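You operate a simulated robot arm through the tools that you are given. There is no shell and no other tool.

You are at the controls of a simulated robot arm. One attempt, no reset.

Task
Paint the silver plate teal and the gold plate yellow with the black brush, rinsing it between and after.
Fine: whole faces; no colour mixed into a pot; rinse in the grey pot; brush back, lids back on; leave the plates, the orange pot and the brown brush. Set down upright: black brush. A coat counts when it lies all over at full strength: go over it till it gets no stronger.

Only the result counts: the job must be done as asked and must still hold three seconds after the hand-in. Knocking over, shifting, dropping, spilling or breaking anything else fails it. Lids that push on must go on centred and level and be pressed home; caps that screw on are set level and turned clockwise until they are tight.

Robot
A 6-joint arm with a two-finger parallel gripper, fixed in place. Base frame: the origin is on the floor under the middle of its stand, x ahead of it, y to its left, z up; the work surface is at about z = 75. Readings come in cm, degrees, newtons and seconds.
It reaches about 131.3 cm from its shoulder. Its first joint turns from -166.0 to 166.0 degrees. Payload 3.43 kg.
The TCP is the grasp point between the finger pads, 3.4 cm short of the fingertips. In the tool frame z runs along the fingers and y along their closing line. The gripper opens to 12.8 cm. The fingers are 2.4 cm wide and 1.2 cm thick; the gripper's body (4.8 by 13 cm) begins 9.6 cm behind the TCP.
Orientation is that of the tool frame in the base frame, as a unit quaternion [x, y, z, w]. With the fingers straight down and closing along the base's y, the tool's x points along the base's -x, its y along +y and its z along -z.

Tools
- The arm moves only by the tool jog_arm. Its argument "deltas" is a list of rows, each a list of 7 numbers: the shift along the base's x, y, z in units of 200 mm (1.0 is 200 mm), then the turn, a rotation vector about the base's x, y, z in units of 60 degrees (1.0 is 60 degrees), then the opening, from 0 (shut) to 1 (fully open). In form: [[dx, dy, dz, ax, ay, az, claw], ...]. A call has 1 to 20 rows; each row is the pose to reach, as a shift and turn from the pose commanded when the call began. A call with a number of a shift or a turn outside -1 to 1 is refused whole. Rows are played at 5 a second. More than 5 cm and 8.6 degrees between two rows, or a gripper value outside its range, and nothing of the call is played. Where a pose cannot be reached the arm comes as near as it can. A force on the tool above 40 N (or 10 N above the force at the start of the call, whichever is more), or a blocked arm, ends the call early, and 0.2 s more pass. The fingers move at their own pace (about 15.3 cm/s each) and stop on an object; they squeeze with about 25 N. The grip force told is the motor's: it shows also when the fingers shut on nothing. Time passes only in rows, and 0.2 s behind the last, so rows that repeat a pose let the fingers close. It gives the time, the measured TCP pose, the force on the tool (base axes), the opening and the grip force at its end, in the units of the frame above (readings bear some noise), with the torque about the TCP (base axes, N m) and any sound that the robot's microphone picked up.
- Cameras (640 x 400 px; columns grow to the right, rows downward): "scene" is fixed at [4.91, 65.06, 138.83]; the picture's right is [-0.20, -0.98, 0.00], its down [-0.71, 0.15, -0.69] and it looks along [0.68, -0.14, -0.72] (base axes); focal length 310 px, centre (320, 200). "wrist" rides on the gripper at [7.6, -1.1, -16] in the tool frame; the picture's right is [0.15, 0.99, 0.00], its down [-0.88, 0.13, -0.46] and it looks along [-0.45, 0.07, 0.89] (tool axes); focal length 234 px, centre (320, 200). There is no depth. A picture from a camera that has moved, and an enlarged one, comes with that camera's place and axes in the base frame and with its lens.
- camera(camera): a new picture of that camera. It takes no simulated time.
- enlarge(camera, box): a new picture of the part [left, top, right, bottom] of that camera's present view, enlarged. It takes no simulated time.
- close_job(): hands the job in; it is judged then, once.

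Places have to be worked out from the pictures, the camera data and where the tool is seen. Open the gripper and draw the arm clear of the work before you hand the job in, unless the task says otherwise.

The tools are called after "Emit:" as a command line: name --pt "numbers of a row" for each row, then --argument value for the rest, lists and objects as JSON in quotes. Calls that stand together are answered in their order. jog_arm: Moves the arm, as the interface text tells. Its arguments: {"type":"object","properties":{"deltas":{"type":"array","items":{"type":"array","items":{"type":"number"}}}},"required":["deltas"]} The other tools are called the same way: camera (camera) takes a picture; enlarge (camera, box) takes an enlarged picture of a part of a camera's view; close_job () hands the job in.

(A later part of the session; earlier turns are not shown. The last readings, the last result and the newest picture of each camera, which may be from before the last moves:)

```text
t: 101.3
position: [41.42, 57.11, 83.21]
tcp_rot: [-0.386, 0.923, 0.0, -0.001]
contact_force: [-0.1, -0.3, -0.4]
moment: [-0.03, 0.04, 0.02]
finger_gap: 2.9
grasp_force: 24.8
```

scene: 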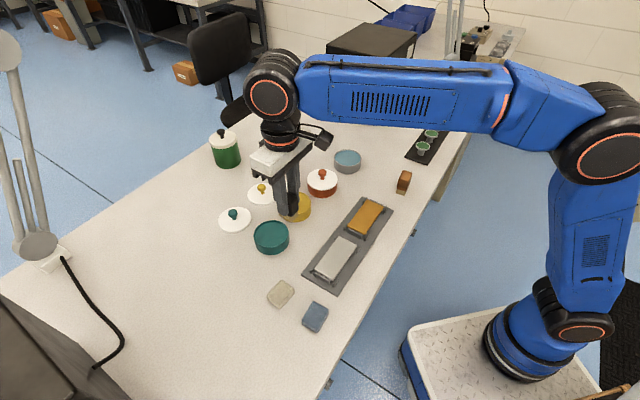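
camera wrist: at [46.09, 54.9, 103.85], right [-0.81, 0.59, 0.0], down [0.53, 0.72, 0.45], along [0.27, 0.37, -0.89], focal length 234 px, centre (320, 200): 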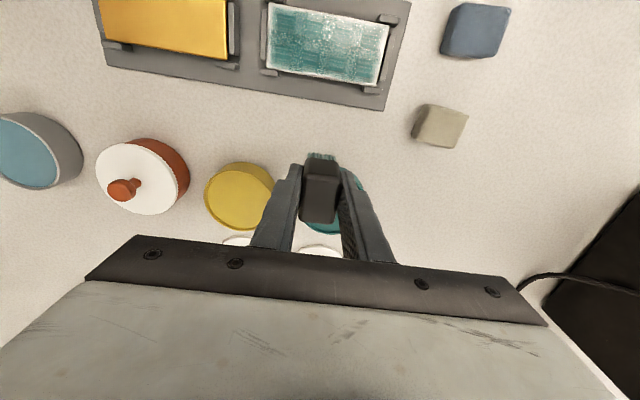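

That pass ran about 1 mm too high with no contact. I lift off, check the picture and height, then repeat properly.

Emit:
jog_arm --pt "0 0 0.05 0 0 0 0" --pt "0.03 0.05 0.15 0 0 0 0" --pt "0.15 0.12 0.2 0 0 0 0" --pt "0.3 0.2 0.2 0 0 0 0" --pt "0.45 0.29 0.2 0 0 0 0" --pt "0.575 0.49 0.2 0 0 0 0" --pt "0.575 0.49 0.2 0 0 0 0" --pt "0.575 0.49 0.2 0 0 0 0"

Emit:
enlarge --camera "scene" --box '[315, 230, 375, 285]'

Emit:
enlarge --camera "wrist" --box '[240, 100, 400, 220]'

```text
t: 103.1
position: [52.8, 67.04, 87.24]
tcp_rot: [-0.386, 0.922, 0.001, -0.001]
contact_force: [0.4, 0.0, -0.9]
moment: [0.03, 0.01, 0.01]
finger_gap: 2.9
grasp_force: 25.0
```

```text
7.27 times, centred on (345, 258) of scene
camera zoom: at [4.91, 65.06, 138.83], right [-0.2, -0.98, 0.0], down [-0.71, 0.15, -0.69], along [0.68, -0.14, -0.72], focal length 2257 px, centre (138, -218)
```

zoom: 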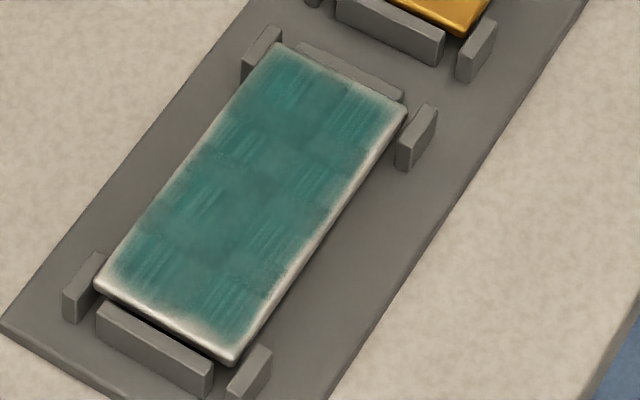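

```text
3.33 times, centred on (320, 160) of wrist
camera zoom: at [48.37, 60.74, 103.06], right [-0.81, 0.59, 0.0], down [0.53, 0.72, 0.45], along [0.27, 0.37, -0.89], focal length 781 px, centre (320, 333)
```

zoom: 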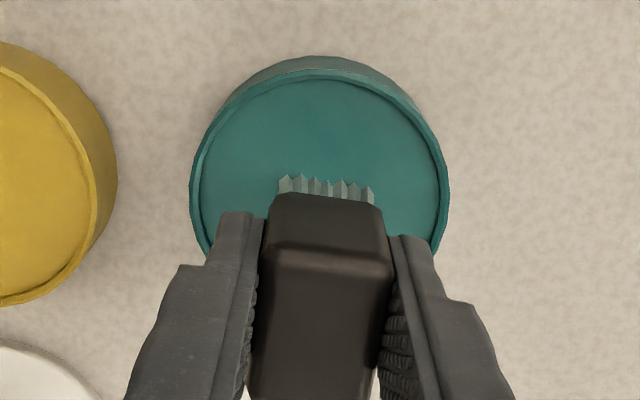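

The TCP is 87.06 above the teal pot now. I dip gently to real contact.

Emit:
jog_arm --pt "0 0 -0.08 0 0 0 0" --pt "0 0 -0.14 0 0 0 0" --pt "0 0 -0.16 0 0 0 0" --pt "0 0 -0.168 0 0 0 0" --pt "0 0 -0.173 0 0 0 0" --pt "0 0 -0.177 0 0 0 0" --pt "0 0 -0.181 0 0 0 0" --pt "0 0 -0.185 0 0 0 0" --pt "0 0 -0.185 0 0 0 0" --pt "0 0 -0.185 0 0 0 0" --pt "0 0 -0.185 0 0 0 0" --pt "0 0 -0.185 0 0 0 0"

```text
t: 105.7
position: [52.82, 66.98, 83.58]
tcp_rot: [-0.386, 0.923, 0.001, 0.0]
contact_force: [3.2, 5.2, 32.9]
moment: [0.29, -0.28, -0.03]
finger_gap: 2.91
grasp_force: 25.2
```

Loaded with 33 N contact. I lift and return to the plate for a proper full raster.

Emit:
jog_arm --pt "0 0 0.01 0 0 0 0" --pt "0 0 0.05 0 0 0 0" --pt "0 0 0.13 0 0 0 0" --pt "0 0 0.2 0 0 0 0" --pt "-0.03 -0.1 0.2 0 0 0 0" --pt "-0.11 -0.31 0.2 0 0 0 0" --pt "-0.19 -0.52 0.2 0 0 0 0" --pt "-0.27 -0.73 0.2 0 0 0 0" --pt "-0.3335 -0.9015 0.2 0 0 0 0" --pt "-0.3335 -0.9015 0.1 0 0 0 0" --pt "-0.3335 -0.9015 0.02 0 0 0 0" --pt "-0.3335 -0.9015 -0.005 0 0 0 0" --pt "-0.3335 -0.9015 -0.014 0 0 0 0" --pt "-0.3335 -0.9015 -0.018 0 0 0 0" --pt "-0.3335 -0.9015 -0.021 0 0 0 0"

```text
t: 108.9
position: [46.13, 49.09, 83.2]
tcp_rot: [-0.386, 0.922, 0.0, -0.001]
contact_force: [-1.0, 1.1, 7.5]
moment: [0.07, -0.05, -0.01]
finger_gap: 2.91
grasp_force: 25.0
```

Contact at 7.5 N; I add a hair of pressure and do the three strokes.

Emit:
jog_arm --pt "-0.0192 0.0193 -0.002 0 0 0 0" --pt "-0.0384 0.0386 -0.002 0 0 0 0" --pt "-0.0577 0.0579 -0.002 0 0 0 0" --pt "-0.0769 0.0772 -0.002 0 0 0 0" --pt "-0.0961 0.0966 -0.002 0 0 0 0" --pt "-0.1154 0.1159 -0.002 0 0 0 0" --pt "-0.1346 0.1352 -0.002 0 0 0 0" --pt "-0.1538 0.1545 -0.002 0 0 0 0" --pt "-0.1731 0.1738 -0.002 0 0 0 0" --pt "-0.1923 0.1931 -0.002 0 0 0 0" --pt "-0.2115 0.2124 -0.002 0 0 0 0" --pt "-0.2307 0.2317 -0.002 0 0 0 0" --pt "-0.25 0.251 -0.002 0 0 0 0" --pt "-0.2692 0.2703 -0.002 0 0 0 0" --pt "-0.2884 0.2897 -0.002 0 0 0 0" --pt "-0.3077 0.309 -0.002 0 0 0 0" --pt "-0.3269 0.3283 -0.002 0 0 0 0"

Emit:
jog_arm --pt "0.0228 0.0232 0 0 0 0 0" --pt "0.0456 0.0463 0 0 0 0 0" --pt "0.0652 0.027 0 0 0 0 0" --pt "0.0848 0.0077 0 0 0 0 0" --pt "0.1044 -0.0116 0 0 0 0 0" --pt "0.124 -0.0309 0 0 0 0 0" --pt "0.1436 -0.0502 0 0 0 0 0" --pt "0.1632 -0.0695 0 0 0 0 0" --pt "0.1828 -0.0888 0 0 0 0 0" --pt "0.2024 -0.1081 0 0 0 0 0" --pt "0.222 -0.1274 0 0 0 0 0" --pt "0.2416 -0.1467 0 0 0 0 0" --pt "0.2612 -0.166 0 0 0 0 0" --pt "0.2808 -0.1853 0 0 0 0 0" --pt "0.3004 -0.2046 0 0 0 0 0" --pt "0.32 -0.2239 0 0 0 0 0" --pt "0.3396 -0.2432 0 0 0 0 0" --pt "0.3592 -0.2625 0 0 0 0 0"

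Emit:
jog_arm --pt "0.0193 0.0196 0 0 0 0 0" --pt "0.0421 0.0428 0 0 0 0 0" --pt "0.0225 0.0621 0 0 0 0 0" --pt "0.0029 0.0814 0 0 0 0 0" --pt "-0.0167 0.1007 0 0 0 0 0" --pt "-0.0363 0.12 0 0 0 0 0" --pt "-0.0559 0.1393 0 0 0 0 0" --pt "-0.0755 0.1586 0 0 0 0 0" --pt "-0.0951 0.1779 0 0 0 0 0" --pt "-0.1147 0.1972 0 0 0 0 0" --pt "-0.1343 0.2165 0 0 0 0 0" --pt "-0.1539 0.2358 0 0 0 0 0" --pt "-0.1735 0.2551 0 0 0 0 0" --pt "-0.1931 0.2744 0 0 0 0 0" --pt "-0.2127 0.2937 0 0 0 0 0" --pt "-0.2323 0.313 0 0 0 0 0" --pt "-0.2519 0.3323 0 0 0 0 0" --pt "-0.2715 0.3516 0 0 0 0 0"

Emit:
jog_arm --pt "0 0 0.03 0 0 0 0" --pt "0.03 0.05 0.15 0 0 0 0" --pt "0.15 0.12 0.25 0 0 0 0" --pt "0.3 0.2 0.25 0 0 0 0" --pt "0.35 0.2 0.25 0 0 0 0" --pt "0.35 0.2 0.25 0 0 0 0"

Emit:
enlarge --camera "scene" --box '[315, 230, 375, 285]'

Emit:
camera --camera "wrist"

```text
t: 112.5
position: [39.6, 55.52, 83.1]
tcp_rot: [-0.386, 0.923, 0.0, -0.002]
contact_force: [6.7, -7.3, 29.6]
moment: [-0.3, -0.56, -0.06]
finger_gap: 2.91
grasp_force: 24.9
```

```text
t: 116.3
position: [46.79, 50.2, 83.15]
tcp_rot: [-0.386, 0.922, 0.001, -0.001]
contact_force: [-6.1, 5.1, 25.9]
moment: [0.24, 0.33, 0.05]
finger_gap: 2.92
grasp_force: 25.0
```

```text
t: 120.1
position: [41.46, 57.32, 83.15]
tcp_rot: [-0.386, 0.922, 0.0, -0.001]
contact_force: [4.3, -4.0, 18.9]
moment: [-0.35, -0.21, 0.05]
finger_gap: 2.92
grasp_force: 25.0
```

```text
t: 121.5
position: [48.34, 61.4, 88.2]
tcp_rot: [-0.386, 0.923, 0.001, -0.001]
contact_force: [-0.4, -0.4, -1.5]
moment: [-0.03, 0.02, 0.01]
finger_gap: 2.93
grasp_force: 24.7
```

```text
7.27 times, centred on (345, 258) of scene
camera zoom: at [4.91, 65.06, 138.83], right [-0.2, -0.98, 0.0], down [-0.71, 0.15, -0.69], along [0.68, -0.14, -0.72], focal length 2257 px, centre (138, -218)
```

zoom: 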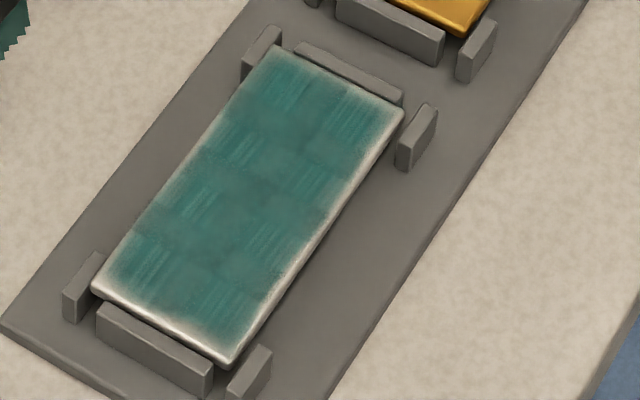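

```text
taken
camera wrist: at [43.85, 55.09, 104.0], right [-0.81, 0.59, 0.0], down [0.53, 0.72, 0.45], along [0.27, 0.37, -0.89], focal length 234 px, centre (320, 200)
```

wrist: 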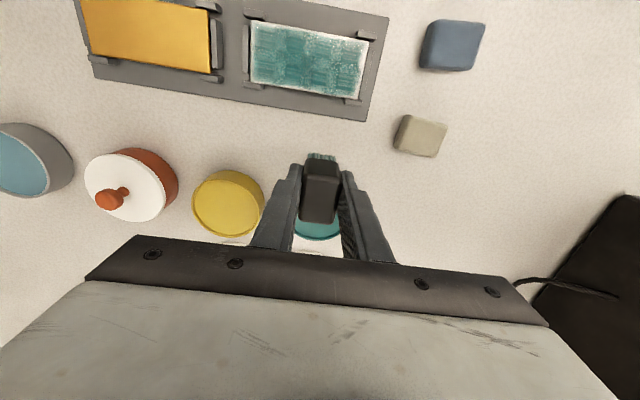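

Emit:
enlarge --camera "scene" --box '[315, 255, 355, 285]'

Emit:
enlarge --camera "wrist" --box '[230, 10, 390, 110]'

Emit:
enlarge --camera "scene" --box '[240, 190, 376, 290]'

```text
13.33 times, centred on (335, 270) of scene
camera zoom: at [4.91, 65.06, 138.83], right [-0.2, -0.98, 0.0], down [-0.71, 0.15, -0.69], along [0.68, -0.14, -0.72], focal length 4138 px, centre (120, -733)
```

zoom: 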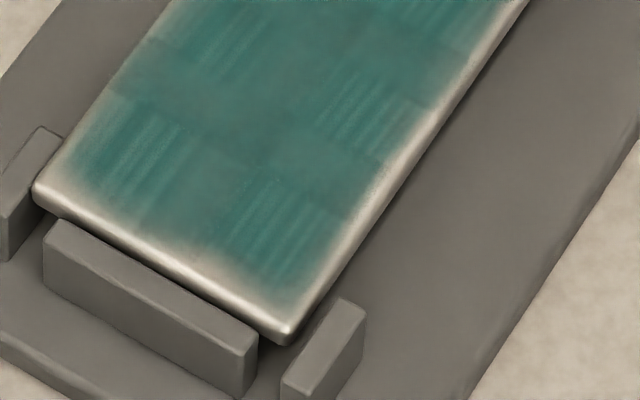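

```text
4.00 times, centred on (310, 60) of wrist
camera zoom: at [43.85, 55.09, 104.0], right [-0.81, 0.59, 0.0], down [0.53, 0.72, 0.45], along [0.27, 0.37, -0.89], focal length 937 px, centre (360, 760)
```

zoom: 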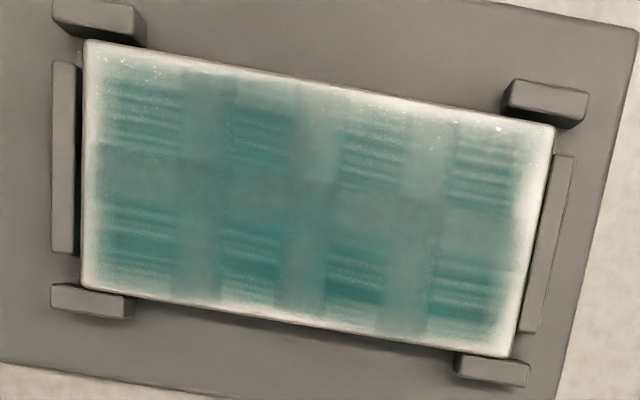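

```text
4.00 times, centred on (308, 240) of scene
camera zoom: at [4.91, 65.06, 138.83], right [-0.2, -0.98, 0.0], down [-0.71, 0.15, -0.69], along [0.68, -0.14, -0.72], focal length 1242 px, centre (368, 40)
```

zoom: 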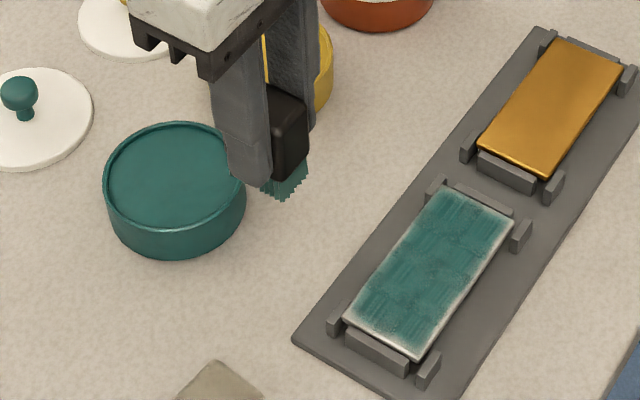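

The coat looks even across all eight patches. I do one more loaded pass, ending toward the gold end, to confirm it gets no stronger.

Emit:
jog_arm --pt "0.12 0.14 0 0 0 0 0" --pt "0.23 0.2825 0 0 0 0 0" --pt "0.23 0.2825 -0.1 0 0 0 0" --pt "0.23 0.2825 -0.18 0 0 0 0" --pt "0.23 0.2825 -0.208 0 0 0 0" --pt "0.23 0.2825 -0.216 0 0 0 0" --pt "0.23 0.2825 -0.221 0 0 0 0" --pt "0.23 0.2825 -0.225 0 0 0 0" --pt "0.23 0.2825 -0.229 0 0 0 0" --pt "0.23 0.2825 -0.229 0 0 0 0" --pt "0.23 0.2825 -0.229 0 0 0 0" --pt "0.23 0.2825 -0.229 0 0 0 0"

Emit:
jog_arm --pt "0 0 0.01 0 0 0 0" --pt "0 0 0.05 0 0 0 0" --pt "0 0 0.13 0 0 0 0" --pt "0 0 0.2 0 0 0 0" --pt "-0.03 -0.1 0.2 0 0 0 0" --pt "-0.11 -0.31 0.2 0 0 0 0" --pt "-0.19 -0.52 0.2 0 0 0 0" --pt "-0.27 -0.73 0.2 0 0 0 0" --pt "-0.3335 -0.9015 0.2 0 0 0 0" --pt "-0.3335 -0.9015 0.1 0 0 0 0" --pt "-0.3335 -0.9015 0.02 0 0 0 0" --pt "-0.3335 -0.9015 -0.005 0 0 0 0" --pt "-0.3335 -0.9015 -0.016 0 0 0 0" --pt "-0.3335 -0.9015 -0.021 0 0 0 0" --pt "-0.3335 -0.9015 -0.024 0 0 0 0"

```text
t: 124.1
position: [53.01, 67.02, 83.67]
tcp_rot: [-0.386, 0.922, 0.001, -0.001]
contact_force: [0.6, 6.8, 37.9]
moment: [0.35, -0.05, 0.01]
finger_gap: 2.92
grasp_force: 25.2
```

```text
t: 127.3
position: [46.33, 49.03, 83.16]
tcp_rot: [-0.386, 0.923, 0.001, 0.0]
contact_force: [1.4, -1.5, 24.7]
moment: [0.08, -0.21, 0.01]
finger_gap: 2.91
grasp_force: 25.2
```

Emit:
jog_arm --pt "-0.0192 0.0193 0.003 0 0 0 0" --pt "-0.0384 0.0386 0.003 0 0 0 0" --pt "-0.0577 0.0579 0.003 0 0 0 0" --pt "-0.0769 0.0772 0.003 0 0 0 0" --pt "-0.0961 0.0966 0.003 0 0 0 0" --pt "-0.1154 0.1159 0.003 0 0 0 0" --pt "-0.1346 0.1352 0.003 0 0 0 0" --pt "-0.1538 0.1545 0.003 0 0 0 0" --pt "-0.1731 0.1738 0.003 0 0 0 0" --pt "-0.1923 0.1931 0.003 0 0 0 0" --pt "-0.2115 0.2124 0.003 0 0 0 0" --pt "-0.2307 0.2317 0.003 0 0 0 0" --pt "-0.25 0.251 0.003 0 0 0 0" --pt "-0.2692 0.2703 0.003 0 0 0 0" --pt "-0.2884 0.2897 0.003 0 0 0 0" --pt "-0.3077 0.309 0.003 0 0 0 0" --pt "-0.3269 0.3283 0.003 0 0 0 0"

Emit:
jog_arm --pt "0.0228 0.0232 0 0 0 0 0" --pt "0.0456 0.0463 0 0 0 0 0" --pt "0.0652 0.027 0 0 0 0 0" --pt "0.0848 0.0077 0 0 0 0 0" --pt "0.1044 -0.0116 0 0 0 0 0" --pt "0.124 -0.0309 0 0 0 0 0" --pt "0.1436 -0.0502 0 0 0 0 0" --pt "0.1632 -0.0695 0 0 0 0 0" --pt "0.1828 -0.0888 0 0 0 0 0" --pt "0.2024 -0.1081 0 0 0 0 0" --pt "0.222 -0.1274 0 0 0 0 0" --pt "0.2416 -0.1467 0 0 0 0 0" --pt "0.2612 -0.166 0 0 0 0 0" --pt "0.2808 -0.1853 0 0 0 0 0" --pt "0.3004 -0.2046 0 0 0 0 0" --pt "0.32 -0.2239 0 0 0 0 0" --pt "0.3396 -0.2432 0 0 0 0 0" --pt "0.3592 -0.2625 0 0 0 0 0"

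Emit:
jog_arm --pt "0.0193 0.0196 0 0 0 0 0" --pt "0.0421 0.0428 0 0 0 0 0" --pt "0.0225 0.0621 0 0 0 0 0" --pt "0.0029 0.0814 0 0 0 0 0" --pt "-0.0167 0.1007 0 0 0 0 0" --pt "-0.0363 0.12 0 0 0 0 0" --pt "-0.0559 0.1393 0 0 0 0 0" --pt "-0.0755 0.1586 0 0 0 0 0" --pt "-0.0951 0.1779 0 0 0 0 0" --pt "-0.1147 0.1972 0 0 0 0 0" --pt "-0.1343 0.2165 0 0 0 0 0" --pt "-0.1539 0.2358 0 0 0 0 0" --pt "-0.1735 0.2551 0 0 0 0 0" --pt "-0.1931 0.2744 0 0 0 0 0" --pt "-0.2127 0.2937 0 0 0 0 0" --pt "-0.2323 0.313 0 0 0 0 0" --pt "-0.2519 0.3323 0 0 0 0 0" --pt "-0.2715 0.3516 0 0 0 0 0"

Emit:
jog_arm --pt "-0.0228 -0.0232 0 0 0 0 0" --pt "-0.0421 -0.0428 0 0 0 0 0" --pt "-0.0225 -0.0621 0 0 0 0 0" --pt "-0.0029 -0.0814 0 0 0 0 0" --pt "0.0167 -0.1007 0 0 0 0 0" --pt "0.0363 -0.12 0 0 0 0 0" --pt "0.0559 -0.1393 0 0 0 0 0" --pt "0.0755 -0.1586 0 0 0 0 0" --pt "0.0951 -0.1779 0 0 0 0 0" --pt "0.1147 -0.1972 0 0 0 0 0" --pt "0.1343 -0.2165 0 0 0 0 0" --pt "0.1539 -0.2358 0 0 0 0 0" --pt "0.1735 -0.2551 0 0 0 0 0" --pt "0.1931 -0.2744 0 0 0 0 0" --pt "0.2127 -0.2937 0 0 0 0 0" --pt "0.2323 -0.313 0 0 0 0 0"

Emit:
jog_arm --pt "0 0 0.03 0 0 0 0" --pt "0.03 0.05 0.15 0 0 0 0" --pt "0.1 0.2 0.25 0 0 0 0" --pt "0.15 0.35 0.25 0 0 0 0" --pt "0.2 0.5 0.25 0 0 0 0" --pt "0.2 0.5 0.25 0 0 0 0"

Emit:
enlarge --camera "scene" --box '[315, 230, 375, 285]'

Emit:
enlarge --camera "scene" --box '[315, 255, 355, 285]'

Emit:
enlarge --camera "wrist" --box '[230, 10, 390, 110]'

```text
t: 130.9
position: [39.81, 55.59, 83.03]
tcp_rot: [-0.386, 0.923, 0.001, 0.0]
contact_force: [7.0, -5.9, 30.7]
moment: [-0.25, -0.56, -0.04]
finger_gap: 2.9
grasp_force: 25.0
```

```text
t: 134.7
position: [46.96, 50.29, 83.1]
tcp_rot: [-0.387, 0.922, 0.002, 0.0]
contact_force: [-7.2, 7.4, 35.8]
moment: [0.42, 0.37, 0.05]
finger_gap: 2.9
grasp_force: 24.9
```

```text
t: 138.5
position: [41.54, 57.4, 83.15]
tcp_rot: [-0.386, 0.923, 0.0, -0.001]
contact_force: [5.6, -4.5, 22.6]
moment: [-0.38, -0.27, 0.03]
finger_gap: 2.9
grasp_force: 24.7
```

```text
t: 141.7
position: [45.72, 51.6, 83.14]
tcp_rot: [-0.385, 0.923, 0.002, -0.001]
contact_force: [-1.9, 0.4, 10.1]
moment: [-0.06, 0.1, -0.01]
finger_gap: 2.91
grasp_force: 24.7
stopped in row 15: the force on the tool passed its limit at 40 N (the readings are from after the stop); the commanded pose is now the measured one
```

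```text
t: 143.1
position: [49.7, 61.56, 88.18]
tcp_rot: [-0.386, 0.923, 0.001, 0.0]
contact_force: [-0.1, -0.3, -1.2]
moment: [-0.01, 0.01, 0.01]
finger_gap: 2.9
grasp_force: 25.2
```

```text
7.27 times, centred on (345, 258) of scene
camera zoom: at [4.91, 65.06, 138.83], right [-0.2, -0.98, 0.0], down [-0.71, 0.15, -0.69], along [0.68, -0.14, -0.72], focal length 2257 px, centre (138, -218)
```

zoom: 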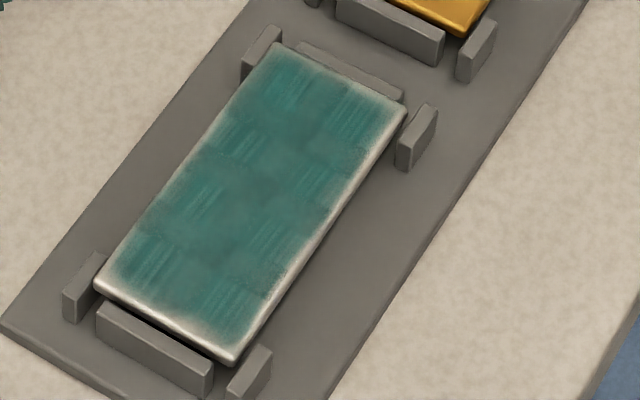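

```text
13.33 times, centred on (335, 270) of scene
camera zoom: at [4.91, 65.06, 138.83], right [-0.2, -0.98, 0.0], down [-0.71, 0.15, -0.69], along [0.68, -0.14, -0.72], focal length 4138 px, centre (120, -733)
```

zoom: 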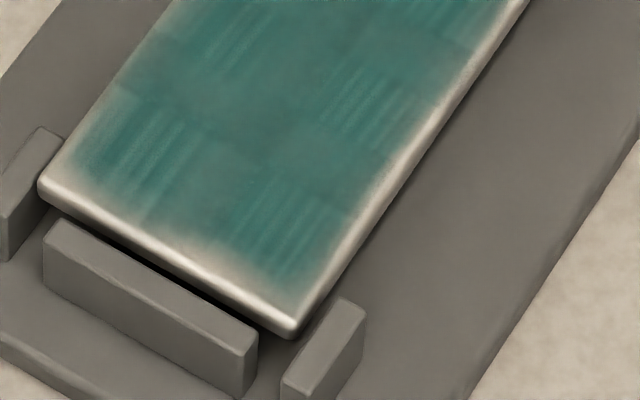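

```text
4.00 times, centred on (310, 60) of wrist
camera zoom: at [45.16, 55.25, 104.06], right [-0.81, 0.59, 0.0], down [0.53, 0.72, 0.45], along [0.27, 0.37, -0.89], focal length 937 px, centre (360, 760)
```

zoom: 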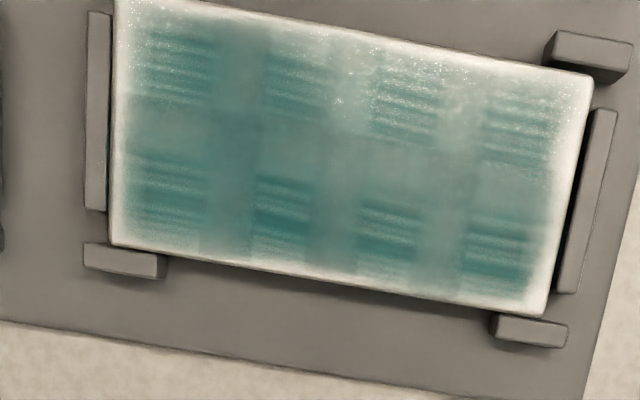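

The coat is unchanged from the previous picture and the plate sits in its original place, so the silver plate is done. I carry the brush along the corridor toward the grey rinse pot.

Emit:
jog_arm --pt "0.1 -0.16 0 0 0 0 0" --pt "0.22 -0.32 0 0 0 0 0" --pt "0.37 -0.47 0 0 0 0 0" --pt "0.52 -0.62 0 0 0 0 0" --pt "0.67 -0.77 0 0 0 0 0" --pt "0.815 -0.92 0 0 0 0 0" --pt "0.815 -0.92 0 0 0 0 0"

Emit:
jog_arm --pt "0.2 -0.04 0 0 0 0 0" --pt "0.4 -0.08 0 0 0 0 0" --pt "0.58 -0.12 0 0 0 0 0" --pt "0.58 -0.12 0 0 0 0 0" --pt "0.58 -0.12 0 0 0 0 0"

Emit:
camera --camera "wrist"

Emit:
enlarge --camera "wrist" --box '[240, 100, 400, 220]'

Emit:
enlarge --camera "scene" --box '[310, 120, 406, 200]'

```text
t: 144.7
position: [66.04, 43.07, 88.06]
tcp_rot: [-0.386, 0.922, 0.0, -0.002]
contact_force: [0.0, 0.3, -0.5]
moment: [0.02, -0.03, 0.03]
finger_gap: 2.91
grasp_force: 24.6
```

```text
t: 145.9
position: [77.64, 40.6, 87.88]
tcp_rot: [-0.386, 0.922, 0.001, -0.001]
contact_force: [0.1, 0.5, -1.3]
moment: [0.02, 0.01, -0.01]
finger_gap: 2.92
grasp_force: 24.7
```

```text
taken
camera wrist: at [73.13, 34.44, 103.78], right [-0.81, 0.59, 0.0], down [0.53, 0.72, 0.46], along [0.27, 0.37, -0.89], focal length 234 px, centre (320, 200)
```

wrist: 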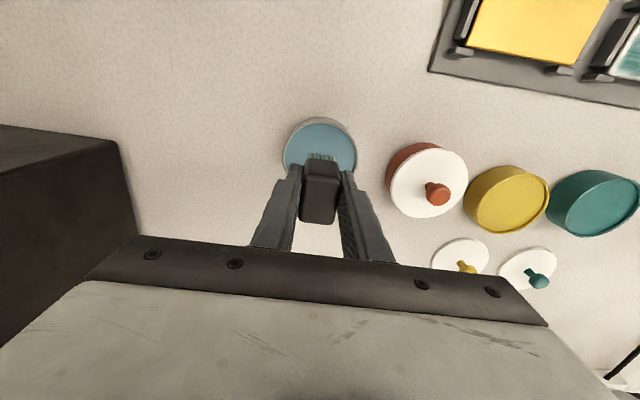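

```text
3.33 times, centred on (320, 160) of wrist
camera zoom: at [73.13, 34.44, 103.78], right [-0.81, 0.59, 0.0], down [0.53, 0.72, 0.46], along [0.27, 0.37, -0.89], focal length 781 px, centre (320, 333)
```

zoom: 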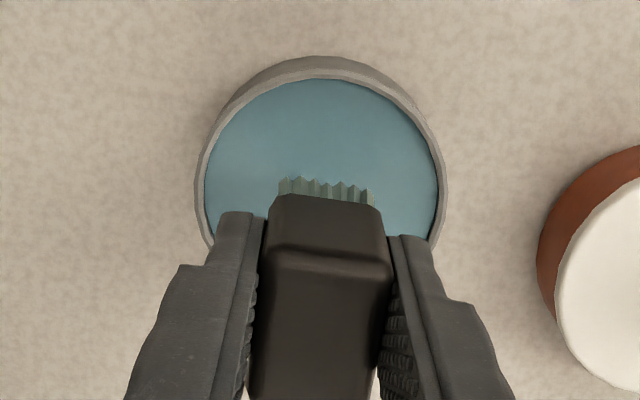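

```text
5.00 times, centred on (358, 160) of scene
camera zoom: at [4.91, 65.06, 138.83], right [-0.2, -0.98, 0.0], down [-0.71, 0.15, -0.69], along [0.68, -0.14, -0.72], focal length 1552 px, centre (130, 400)
```

zoom: 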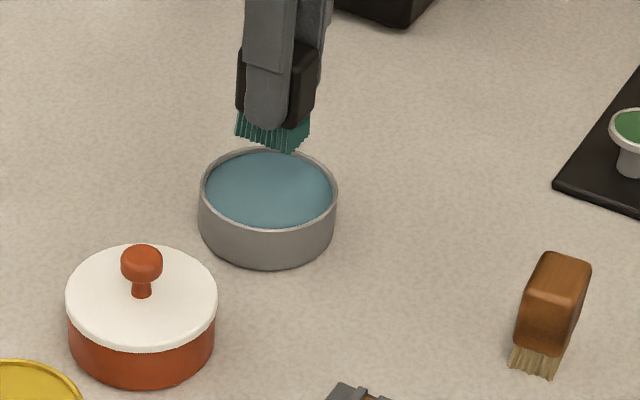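

The pot's centre is about half a centimetre beyond the brush, at (78.0, 40.95). I correct for that and lower gently into the water.

Emit:
jog_arm --pt "0.016 0.016 -0.06 0 0 0 0" --pt "0.016 0.016 -0.14 0 0 0 0" --pt "0.016 0.016 -0.185 0 0 0 0" --pt "0.016 0.016 -0.195 0 0 0 0" --pt "0.016 0.016 -0.2 0 0 0 0" --pt "0.016 0.016 -0.205 0 0 0 0" --pt "0.016 0.016 -0.21 0 0 0 0" --pt "0.016 0.016 -0.214 0 0 0 0" --pt "0.016 0.016 -0.214 0 0 0 0"

Emit:
enlarge --camera "wrist" --box '[240, 100, 400, 220]'

Emit:
enlarge --camera "scene" --box '[310, 120, 406, 200]'

```text
t: 147.9
position: [77.95, 41.07, 83.8]
tcp_rot: [-0.385, 0.923, 0.001, -0.001]
contact_force: [-0.1, -0.1, 0.7]
moment: [0.03, -0.06, 0.01]
finger_gap: 2.89
grasp_force: 25.6
```

```text
3.33 times, centred on (320, 160) of wrist
camera zoom: at [73.44, 34.83, 99.56], right [-0.81, 0.59, 0.0], down [0.53, 0.72, 0.46], along [0.27, 0.37, -0.89], focal length 781 px, centre (320, 333)
```

zoom: 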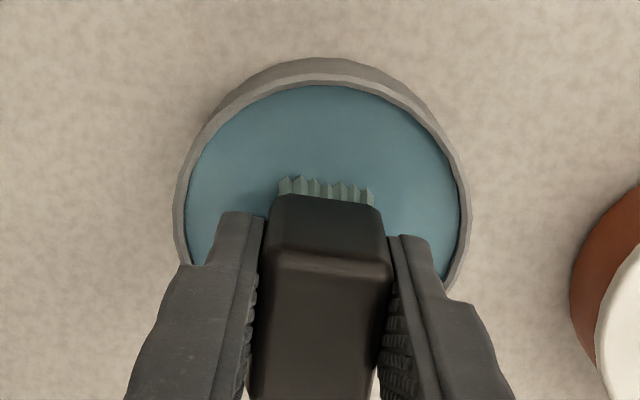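

```text
5.00 times, centred on (358, 160) of scene
camera zoom: at [4.91, 65.06, 138.83], right [-0.2, -0.98, 0.0], down [-0.71, 0.15, -0.69], along [0.68, -0.14, -0.72], focal length 1552 px, centre (130, 400)
```

zoom: 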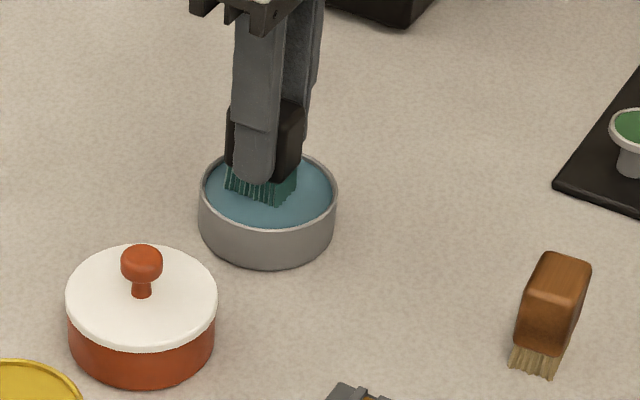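

No contact yet at 83.56; I lower further in 1 mm steps.

Emit:
jog_arm --pt "0 0 -0.005 0 0 0 0" --pt "0 0 -0.01 0 0 0 0" --pt "0 0 -0.014 0 0 0 0" --pt "0 0 -0.014 0 0 0 0"

```text
t: 148.9
position: [77.81, 41.08, 83.64]
tcp_rot: [-0.386, 0.923, 0.001, 0.002]
contact_force: [5.0, -1.0, 35.1]
moment: [-0.05, -0.22, 0.0]
finger_gap: 2.92
grasp_force: 24.6
```

Contact at 35 N; I ease off slightly and swish the bristles in the water.

Emit:
jog_arm --pt "0 0 0.005 0 0 0 0" --pt "0.03 0 0.005 0 0 0 0" --pt "0.03 0.03 0.005 0 0 0 0" --pt "0 0.04 0.005 0 0 0 0" --pt "-0.03 0.03 0.005 0 0 0 0" --pt "-0.04 0 0.005 0 0 0 0" --pt "-0.03 -0.03 0.005 0 0 0 0" --pt "0 -0.04 0.005 0 0 0 0" --pt "0.03 -0.03 0.005 0 0 0 0" --pt "0.04 0 0.005 0 0 0 0" --pt "0.03 0.03 0.005 0 0 0 0" --pt "0 0.04 0.005 0 0 0 0" --pt "-0.03 0.03 0.005 0 0 0 0" --pt "-0.04 0 0.005 0 0 0 0" --pt "-0.03 -0.03 0.005 0 0 0 0" --pt "0 -0.03 0.005 0 0 0 0" --pt "0 0 0.005 0 0 0 0"

Emit:
jog_arm --pt "0 0 0.02 0 0 0 0" --pt "0 0 0.06 0 0 0 0" --pt "0 0 0.13 0 0 0 0" --pt "0 0 0.2 0 0 0 0" --pt "0 0 0.2 0 0 0 0"

Emit:
enlarge --camera "wrist" --box '[240, 100, 400, 220]'

Emit:
enlarge --camera "scene" --box '[310, 120, 406, 200]'

```text
t: 152.5
position: [77.92, 40.88, 83.75]
tcp_rot: [-0.386, 0.923, 0.0, 0.0]
contact_force: [-1.5, -7.9, 19.6]
moment: [-0.38, -0.01, 0.0]
finger_gap: 2.91
grasp_force: 25.1
```

```text
t: 153.7
position: [77.91, 41.17, 87.7]
tcp_rot: [-0.386, 0.923, 0.0, -0.001]
contact_force: [0.0, 0.5, -0.2]
moment: [0.03, -0.01, 0.0]
finger_gap: 2.92
grasp_force: 25.3
```

```text
3.33 times, centred on (320, 160) of wrist
camera zoom: at [73.4, 34.8, 103.53], right [-0.81, 0.59, 0.0], down [0.53, 0.72, 0.45], along [0.27, 0.37, -0.89], focal length 781 px, centre (320, 333)
```

zoom: 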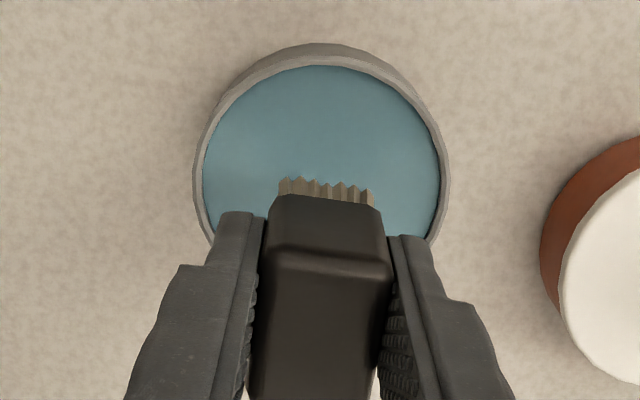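

```text
5.00 times, centred on (358, 160) of scene
camera zoom: at [4.91, 65.06, 138.83], right [-0.2, -0.98, 0.0], down [-0.71, 0.15, -0.69], along [0.68, -0.14, -0.72], focal length 1552 px, centre (130, 400)
```

zoom: 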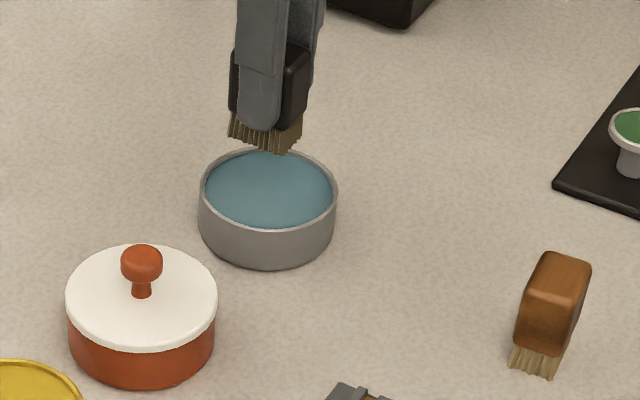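

The bristles are back to their natural colour. I rinse once more to be sure, then check closely.

Emit:
jog_arm --pt "0 0 -0.1 0 0 0 0" --pt "0 0 -0.17 0 0 0 0" --pt "0 0 -0.188 0 0 0 0" --pt "0 0 -0.194 0 0 0 0" --pt "0 0 -0.199 0 0 0 0" --pt "0.03 0 -0.199 0 0 0 0" --pt "0.03 0.03 -0.199 0 0 0 0" --pt "0 0.04 -0.199 0 0 0 0" --pt "-0.03 0.03 -0.199 0 0 0 0" --pt "-0.04 0 -0.199 0 0 0 0" --pt "-0.03 -0.03 -0.199 0 0 0 0" --pt "0 -0.04 -0.199 0 0 0 0" --pt "0.03 -0.03 -0.199 0 0 0 0" --pt "0.03 0 -0.199 0 0 0 0" --pt "0 0 -0.199 0 0 0 0" --pt "0 0 -0.18 0 0 0 0" --pt "0 0 -0.12 0 0 0 0" --pt "0 0 0 0 0 0 0" --pt "0 0 0 0 0 0 0" --pt "0 0 0 0 0 0 0"

Emit:
enlarge --camera "scene" --box '[336, 120, 384, 160]'

Emit:
enlarge --camera "wrist" --box '[280, 140, 360, 190]'

```text
t: 157.9
position: [77.77, 41.24, 87.66]
tcp_rot: [-0.386, 0.922, 0.0, -0.001]
contact_force: [-0.3, -0.7, -0.7]
moment: [-0.02, -0.03, 0.0]
finger_gap: 2.9
grasp_force: 24.8
```

```text
10.00 times, centred on (360, 140) of scene
camera zoom: at [4.91, 65.06, 138.83], right [-0.2, -0.98, 0.0], down [-0.71, 0.15, -0.69], along [0.68, -0.14, -0.72], focal length 3104 px, centre (-80, 800)
```

zoom: 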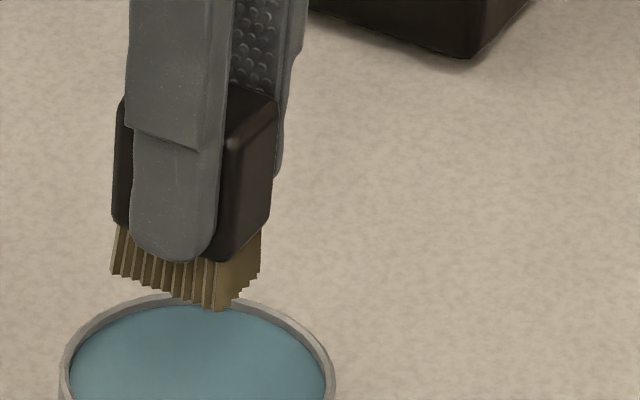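

```text
8.00 times, centred on (320, 165) of wrist
camera zoom: at [73.36, 34.94, 103.58], right [-0.81, 0.59, 0.0], down [0.53, 0.72, 0.46], along [0.27, 0.37, -0.89], focal length 1873 px, centre (320, 480)
```

zoom: 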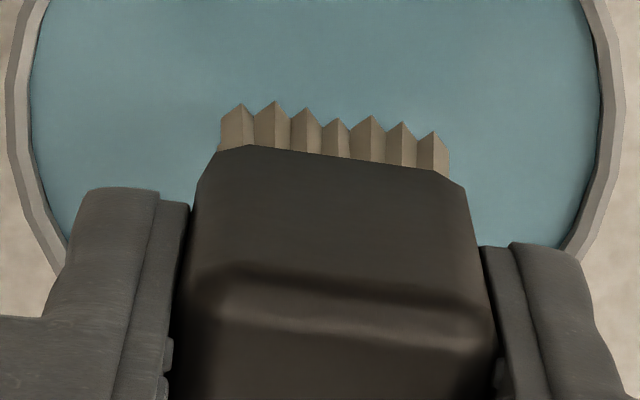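

Bristles are clean. I carry the brush back through the corridor toward the yellow pot.

Emit:
jog_arm --pt "-0.16 0.0 0 0 0 0 0" --pt "-0.34 0.01 0 0 0 0 0" --pt "-0.5 0.04 0 0 0 0 0" --pt "-0.63 0.2 0 0 0 0 0" --pt "-0.76 0.37 0 0 0 0 0" --pt "-0.9 0.54 0 0 0 0 0" --pt "-0.9 0.54 0 0 0 0 0"

Emit:
jog_arm --pt "0.04 0.2 0 0 0 0 0" --pt "0.105 0.395 0 0 0 0 0" --pt "0.105 0.395 0 0 0 0 0" --pt "0.105 0.395 0 0 0 0 0"

Emit:
enlarge --camera "wrist" --box '[240, 100, 400, 220]'

Emit:
enlarge --camera "scene" --box '[240, 160, 336, 240]'

```text
t: 159.5
position: [59.79, 51.94, 87.57]
tcp_rot: [-0.385, 0.923, 0.0, -0.001]
contact_force: [0.8, -0.4, -0.4]
moment: [0.01, 0.0, 0.01]
finger_gap: 2.92
grasp_force: 24.7
```

```text
t: 160.5
position: [62.19, 59.63, 87.83]
tcp_rot: [-0.386, 0.922, 0.001, -0.001]
contact_force: [0.2, -0.3, -0.2]
moment: [-0.01, -0.02, 0.0]
finger_gap: 2.91
grasp_force: 25.4
```

```text
3.33 times, centred on (320, 160) of wrist
camera zoom: at [57.71, 53.32, 103.61], right [-0.81, 0.59, 0.0], down [0.53, 0.72, 0.45], along [0.27, 0.37, -0.89], focal length 781 px, centre (320, 333)
```

zoom: 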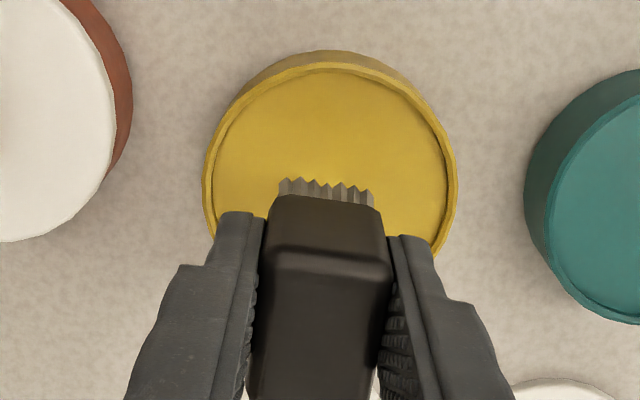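

```text
5.00 times, centred on (288, 200) of scene
camera zoom: at [4.91, 65.06, 138.83], right [-0.2, -0.98, 0.0], down [-0.71, 0.15, -0.69], along [0.68, -0.14, -0.72], focal length 1552 px, centre (480, 200)
```

zoom: 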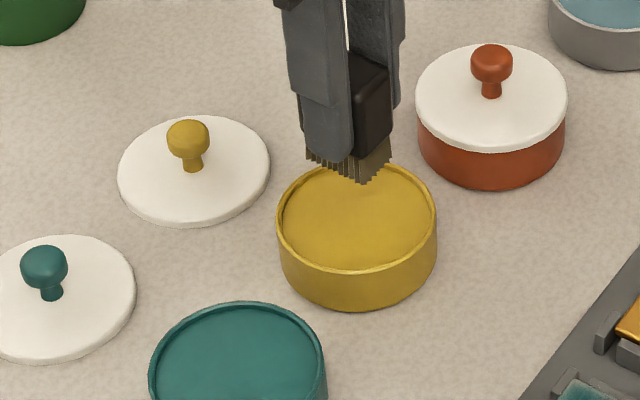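

The brush needs a small shift to centre on the yellow pot at (62.08, 59.85). Then I lower gently to contact.

Emit:
jog_arm --pt "-0.009 0.017 0 0 0 0 0" --pt "-0.009 0.017 -0.08 0 0 0 0" --pt "-0.009 0.017 -0.15 0 0 0 0" --pt "-0.009 0.017 -0.185 0 0 0 0" --pt "-0.009 0.017 -0.193 0 0 0 0" --pt "-0.009 0.017 -0.198 0 0 0 0" --pt "-0.009 0.017 -0.203 0 0 0 0" --pt "-0.009 0.017 -0.207 0 0 0 0" --pt "-0.009 0.017 -0.207 0 0 0 0"

```text
t: 162.5
position: [61.74, 60.13, 83.65]
tcp_rot: [-0.386, 0.923, 0.002, 0.001]
contact_force: [3.1, 6.1, 34.4]
moment: [0.22, -0.19, 0.03]
finger_gap: 2.93
grasp_force: 25.0
```

Contact. I ease off a little, dwell, and lift to check the load.

Emit:
jog_arm --pt "0 0 0.004 0 0 0 0" --pt "0 0 0.004 0 0 0 0" --pt "0 0 0.004 0 0 0 0" --pt "0 0 0.004 0 0 0 0" --pt "0 0 0.004 0 0 0 0" --pt "0 0 0.004 0 0 0 0" --pt "0 0 0.03 0 0 0 0" --pt "0 0 0.09 0 0 0 0" --pt "0 0 0.16 0 0 0 0" --pt "0 0 0.22 0 0 0 0" --pt "0 0 0.22 0 0 0 0"

Emit:
enlarge --camera "scene" --box '[240, 160, 336, 240]'

Emit:
enlarge --camera "wrist" --box '[240, 100, 400, 220]'

```text
t: 164.9
position: [61.8, 60.12, 87.75]
tcp_rot: [-0.386, 0.922, 0.0, -0.001]
contact_force: [0.3, -0.5, -0.1]
moment: [0.02, 0.02, 0.02]
finger_gap: 2.93
grasp_force: 25.6
```

```text
5.00 times, centred on (288, 200) of scene
camera zoom: at [4.91, 65.06, 138.83], right [-0.2, -0.98, 0.0], down [-0.71, 0.15, -0.69], along [0.68, -0.14, -0.72], focal length 1552 px, centre (480, 200)
```

zoom: 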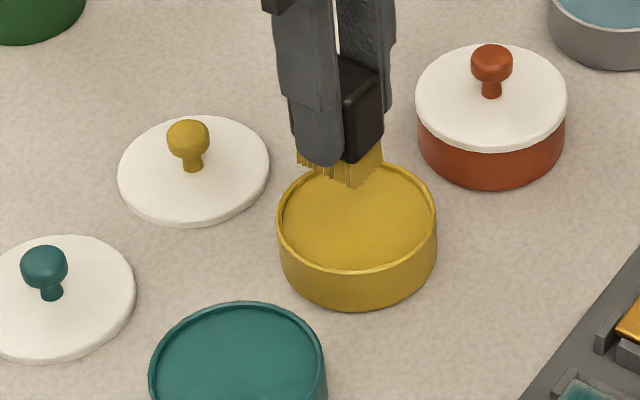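

```text
3.33 times, centred on (320, 160) of wrist
camera zoom: at [57.38, 53.83, 103.72], right [-0.81, 0.59, 0.0], down [0.53, 0.72, 0.45], along [0.27, 0.37, -0.89], focal length 781 px, centre (320, 333)
```

zoom: 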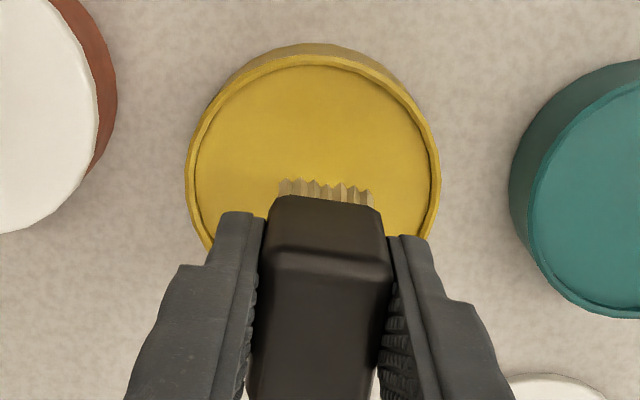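

The brush is loaded yellow. I carry it to the far end of the gold plate, near the base-side edge.

Emit:
jog_arm --pt "-0.06 -0.15 0 0 0 0 0" --pt "-0.13 -0.33 0 0 0 0 0" --pt "-0.197 -0.501 0 0 0 0 0" --pt "-0.22 -0.68 0 0 0 0 0" --pt "-0.24 -0.84 0 0 0 0 0" --pt "-0.257 -0.976 0 0 0 0 0" --pt "-0.257 -0.976 0 0 0 0 0"

Emit:
jog_arm --pt "-0.004 -0.107 -0.05 0 0 0 0" --pt "-0.004 -0.107 -0.13 0 0 0 0" --pt "-0.004 -0.107 -0.2 0 0 0 0" --pt "-0.004 -0.107 -0.22 0 0 0 0" --pt "-0.004 -0.107 -0.225 0 0 0 0" --pt "-0.004 -0.107 -0.225 0 0 0 0"

Emit:
enlarge --camera "wrist" --box '[240, 100, 440, 220]'

Emit:
enlarge --camera "scene" --box '[325, 180, 405, 245]'

```text
t: 166.5
position: [56.58, 40.66, 87.95]
tcp_rot: [-0.387, 0.922, 0.0, -0.001]
contact_force: [0.2, 0.1, -0.4]
moment: [0.0, 0.0, 0.0]
finger_gap: 2.89
grasp_force: 25.4
```

```text
t: 167.9
position: [56.47, 38.45, 83.45]
tcp_rot: [-0.386, 0.922, 0.0, 0.0]
contact_force: [-0.4, -0.4, -1.0]
moment: [-0.02, 0.02, 0.03]
finger_gap: 2.88
grasp_force: 25.1
```

```text
3.20 times, centred on (340, 160) of wrist
camera zoom: at [52.05, 32.18, 99.33], right [-0.81, 0.59, 0.0], down [0.53, 0.72, 0.45], along [0.27, 0.37, -0.89], focal length 749 px, centre (256, 328)
```

zoom: 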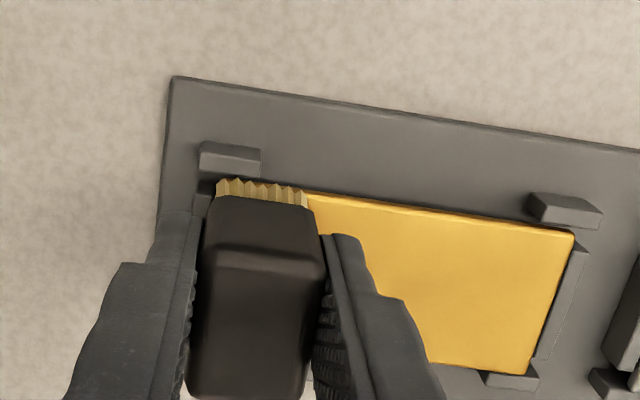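

```text
6.15 times, centred on (365, 212) of scene
camera zoom: at [4.91, 65.06, 138.83], right [-0.2, -0.98, 0.0], down [-0.71, 0.15, -0.69], along [0.68, -0.14, -0.72], focal length 1910 px, centre (43, 123)
```

zoom: 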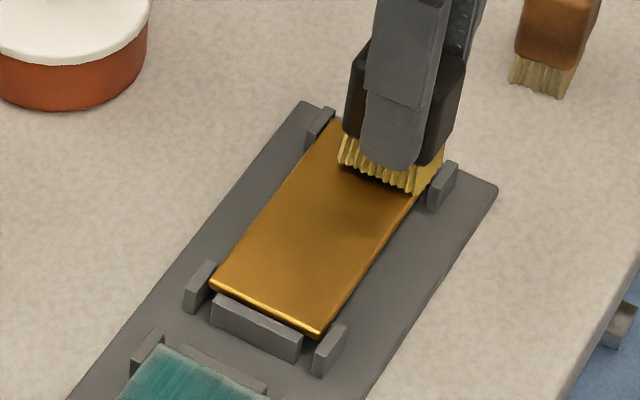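

The tuft is flush with the gold plate's corner. I lower to contact.

Emit:
jog_arm --pt "0 0 -0.006 0 0 0 0" --pt "0 0 -0.011 0 0 0 0" --pt "0 0 -0.015 0 0 0 0" --pt "0 0 -0.019 0 0 0 0"

```text
t: 168.9
position: [56.59, 38.58, 83.09]
tcp_rot: [-0.386, 0.922, 0.001, 0.0]
contact_force: [2.8, -3.8, 28.0]
moment: [-0.08, -0.23, 0.01]
finger_gap: 2.91
grasp_force: 24.5
```

Contact at 28 N. I ease off and make the first stroke along the base-side edge toward the silver side.

Emit:
jog_arm --pt "-0.0192 0.0189 0.003 0 0 0 0" --pt "-0.0384 0.0378 0.003 0 0 0 0" --pt "-0.0577 0.0568 0.003 0 0 0 0" --pt "-0.0769 0.0757 0.003 0 0 0 0" --pt "-0.0961 0.0946 0.003 0 0 0 0" --pt "-0.1154 0.1135 0.003 0 0 0 0" --pt "-0.1346 0.1325 0.003 0 0 0 0" --pt "-0.1538 0.1514 0.003 0 0 0 0" --pt "-0.1731 0.1703 0.003 0 0 0 0" --pt "-0.1923 0.1893 0.003 0 0 0 0" --pt "-0.2115 0.2082 0.003 0 0 0 0" --pt "-0.2307 0.2271 0.003 0 0 0 0" --pt "-0.25 0.246 0.003 0 0 0 0" --pt "-0.2692 0.265 0.003 0 0 0 0" --pt "-0.2884 0.2839 0.003 0 0 0 0" --pt "-0.3077 0.3028 0.003 0 0 0 0"

Emit:
enlarge --camera "wrist" --box '[200, 100, 400, 220]'

Emit:
enlarge --camera "scene" --box '[325, 180, 405, 245]'

```text
t: 171.1
position: [52.75, 42.13, 83.15]
tcp_rot: [-0.386, 0.923, 0.002, 0.0]
contact_force: [1.2, -2.9, 11.0]
moment: [-0.11, -0.1, -0.02]
finger_gap: 2.91
grasp_force: 24.8
stopped in row 10: the force on the tool passed its limit at 40 N (the readings are from after the stop); the commanded pose is now the measured one
```

```text
3.20 times, centred on (300, 160) of wrist
camera zoom: at [48.36, 35.84, 99.0], right [-0.81, 0.59, 0.0], down [0.53, 0.72, 0.46], along [0.27, 0.37, -0.89], focal length 749 px, centre (384, 328)
```

zoom: 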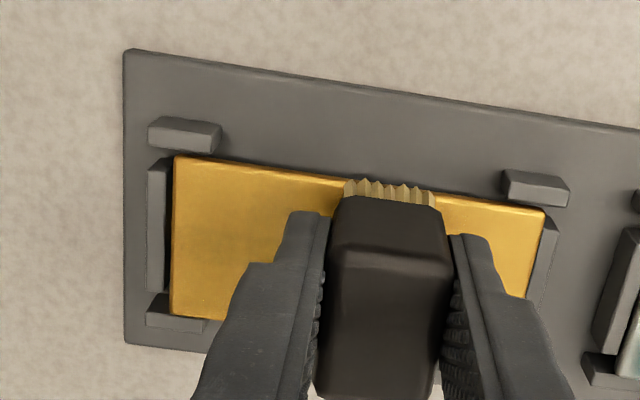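

```text
6.15 times, centred on (365, 212) of scene
camera zoom: at [4.91, 65.06, 138.83], right [-0.2, -0.98, 0.0], down [-0.71, 0.15, -0.69], along [0.68, -0.14, -0.72], focal length 1910 px, centre (43, 123)
```

zoom: 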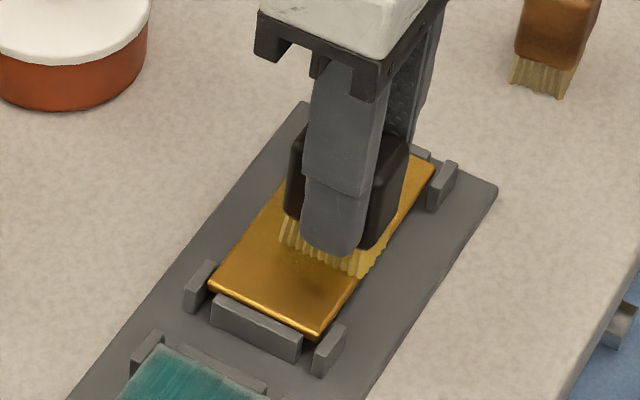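

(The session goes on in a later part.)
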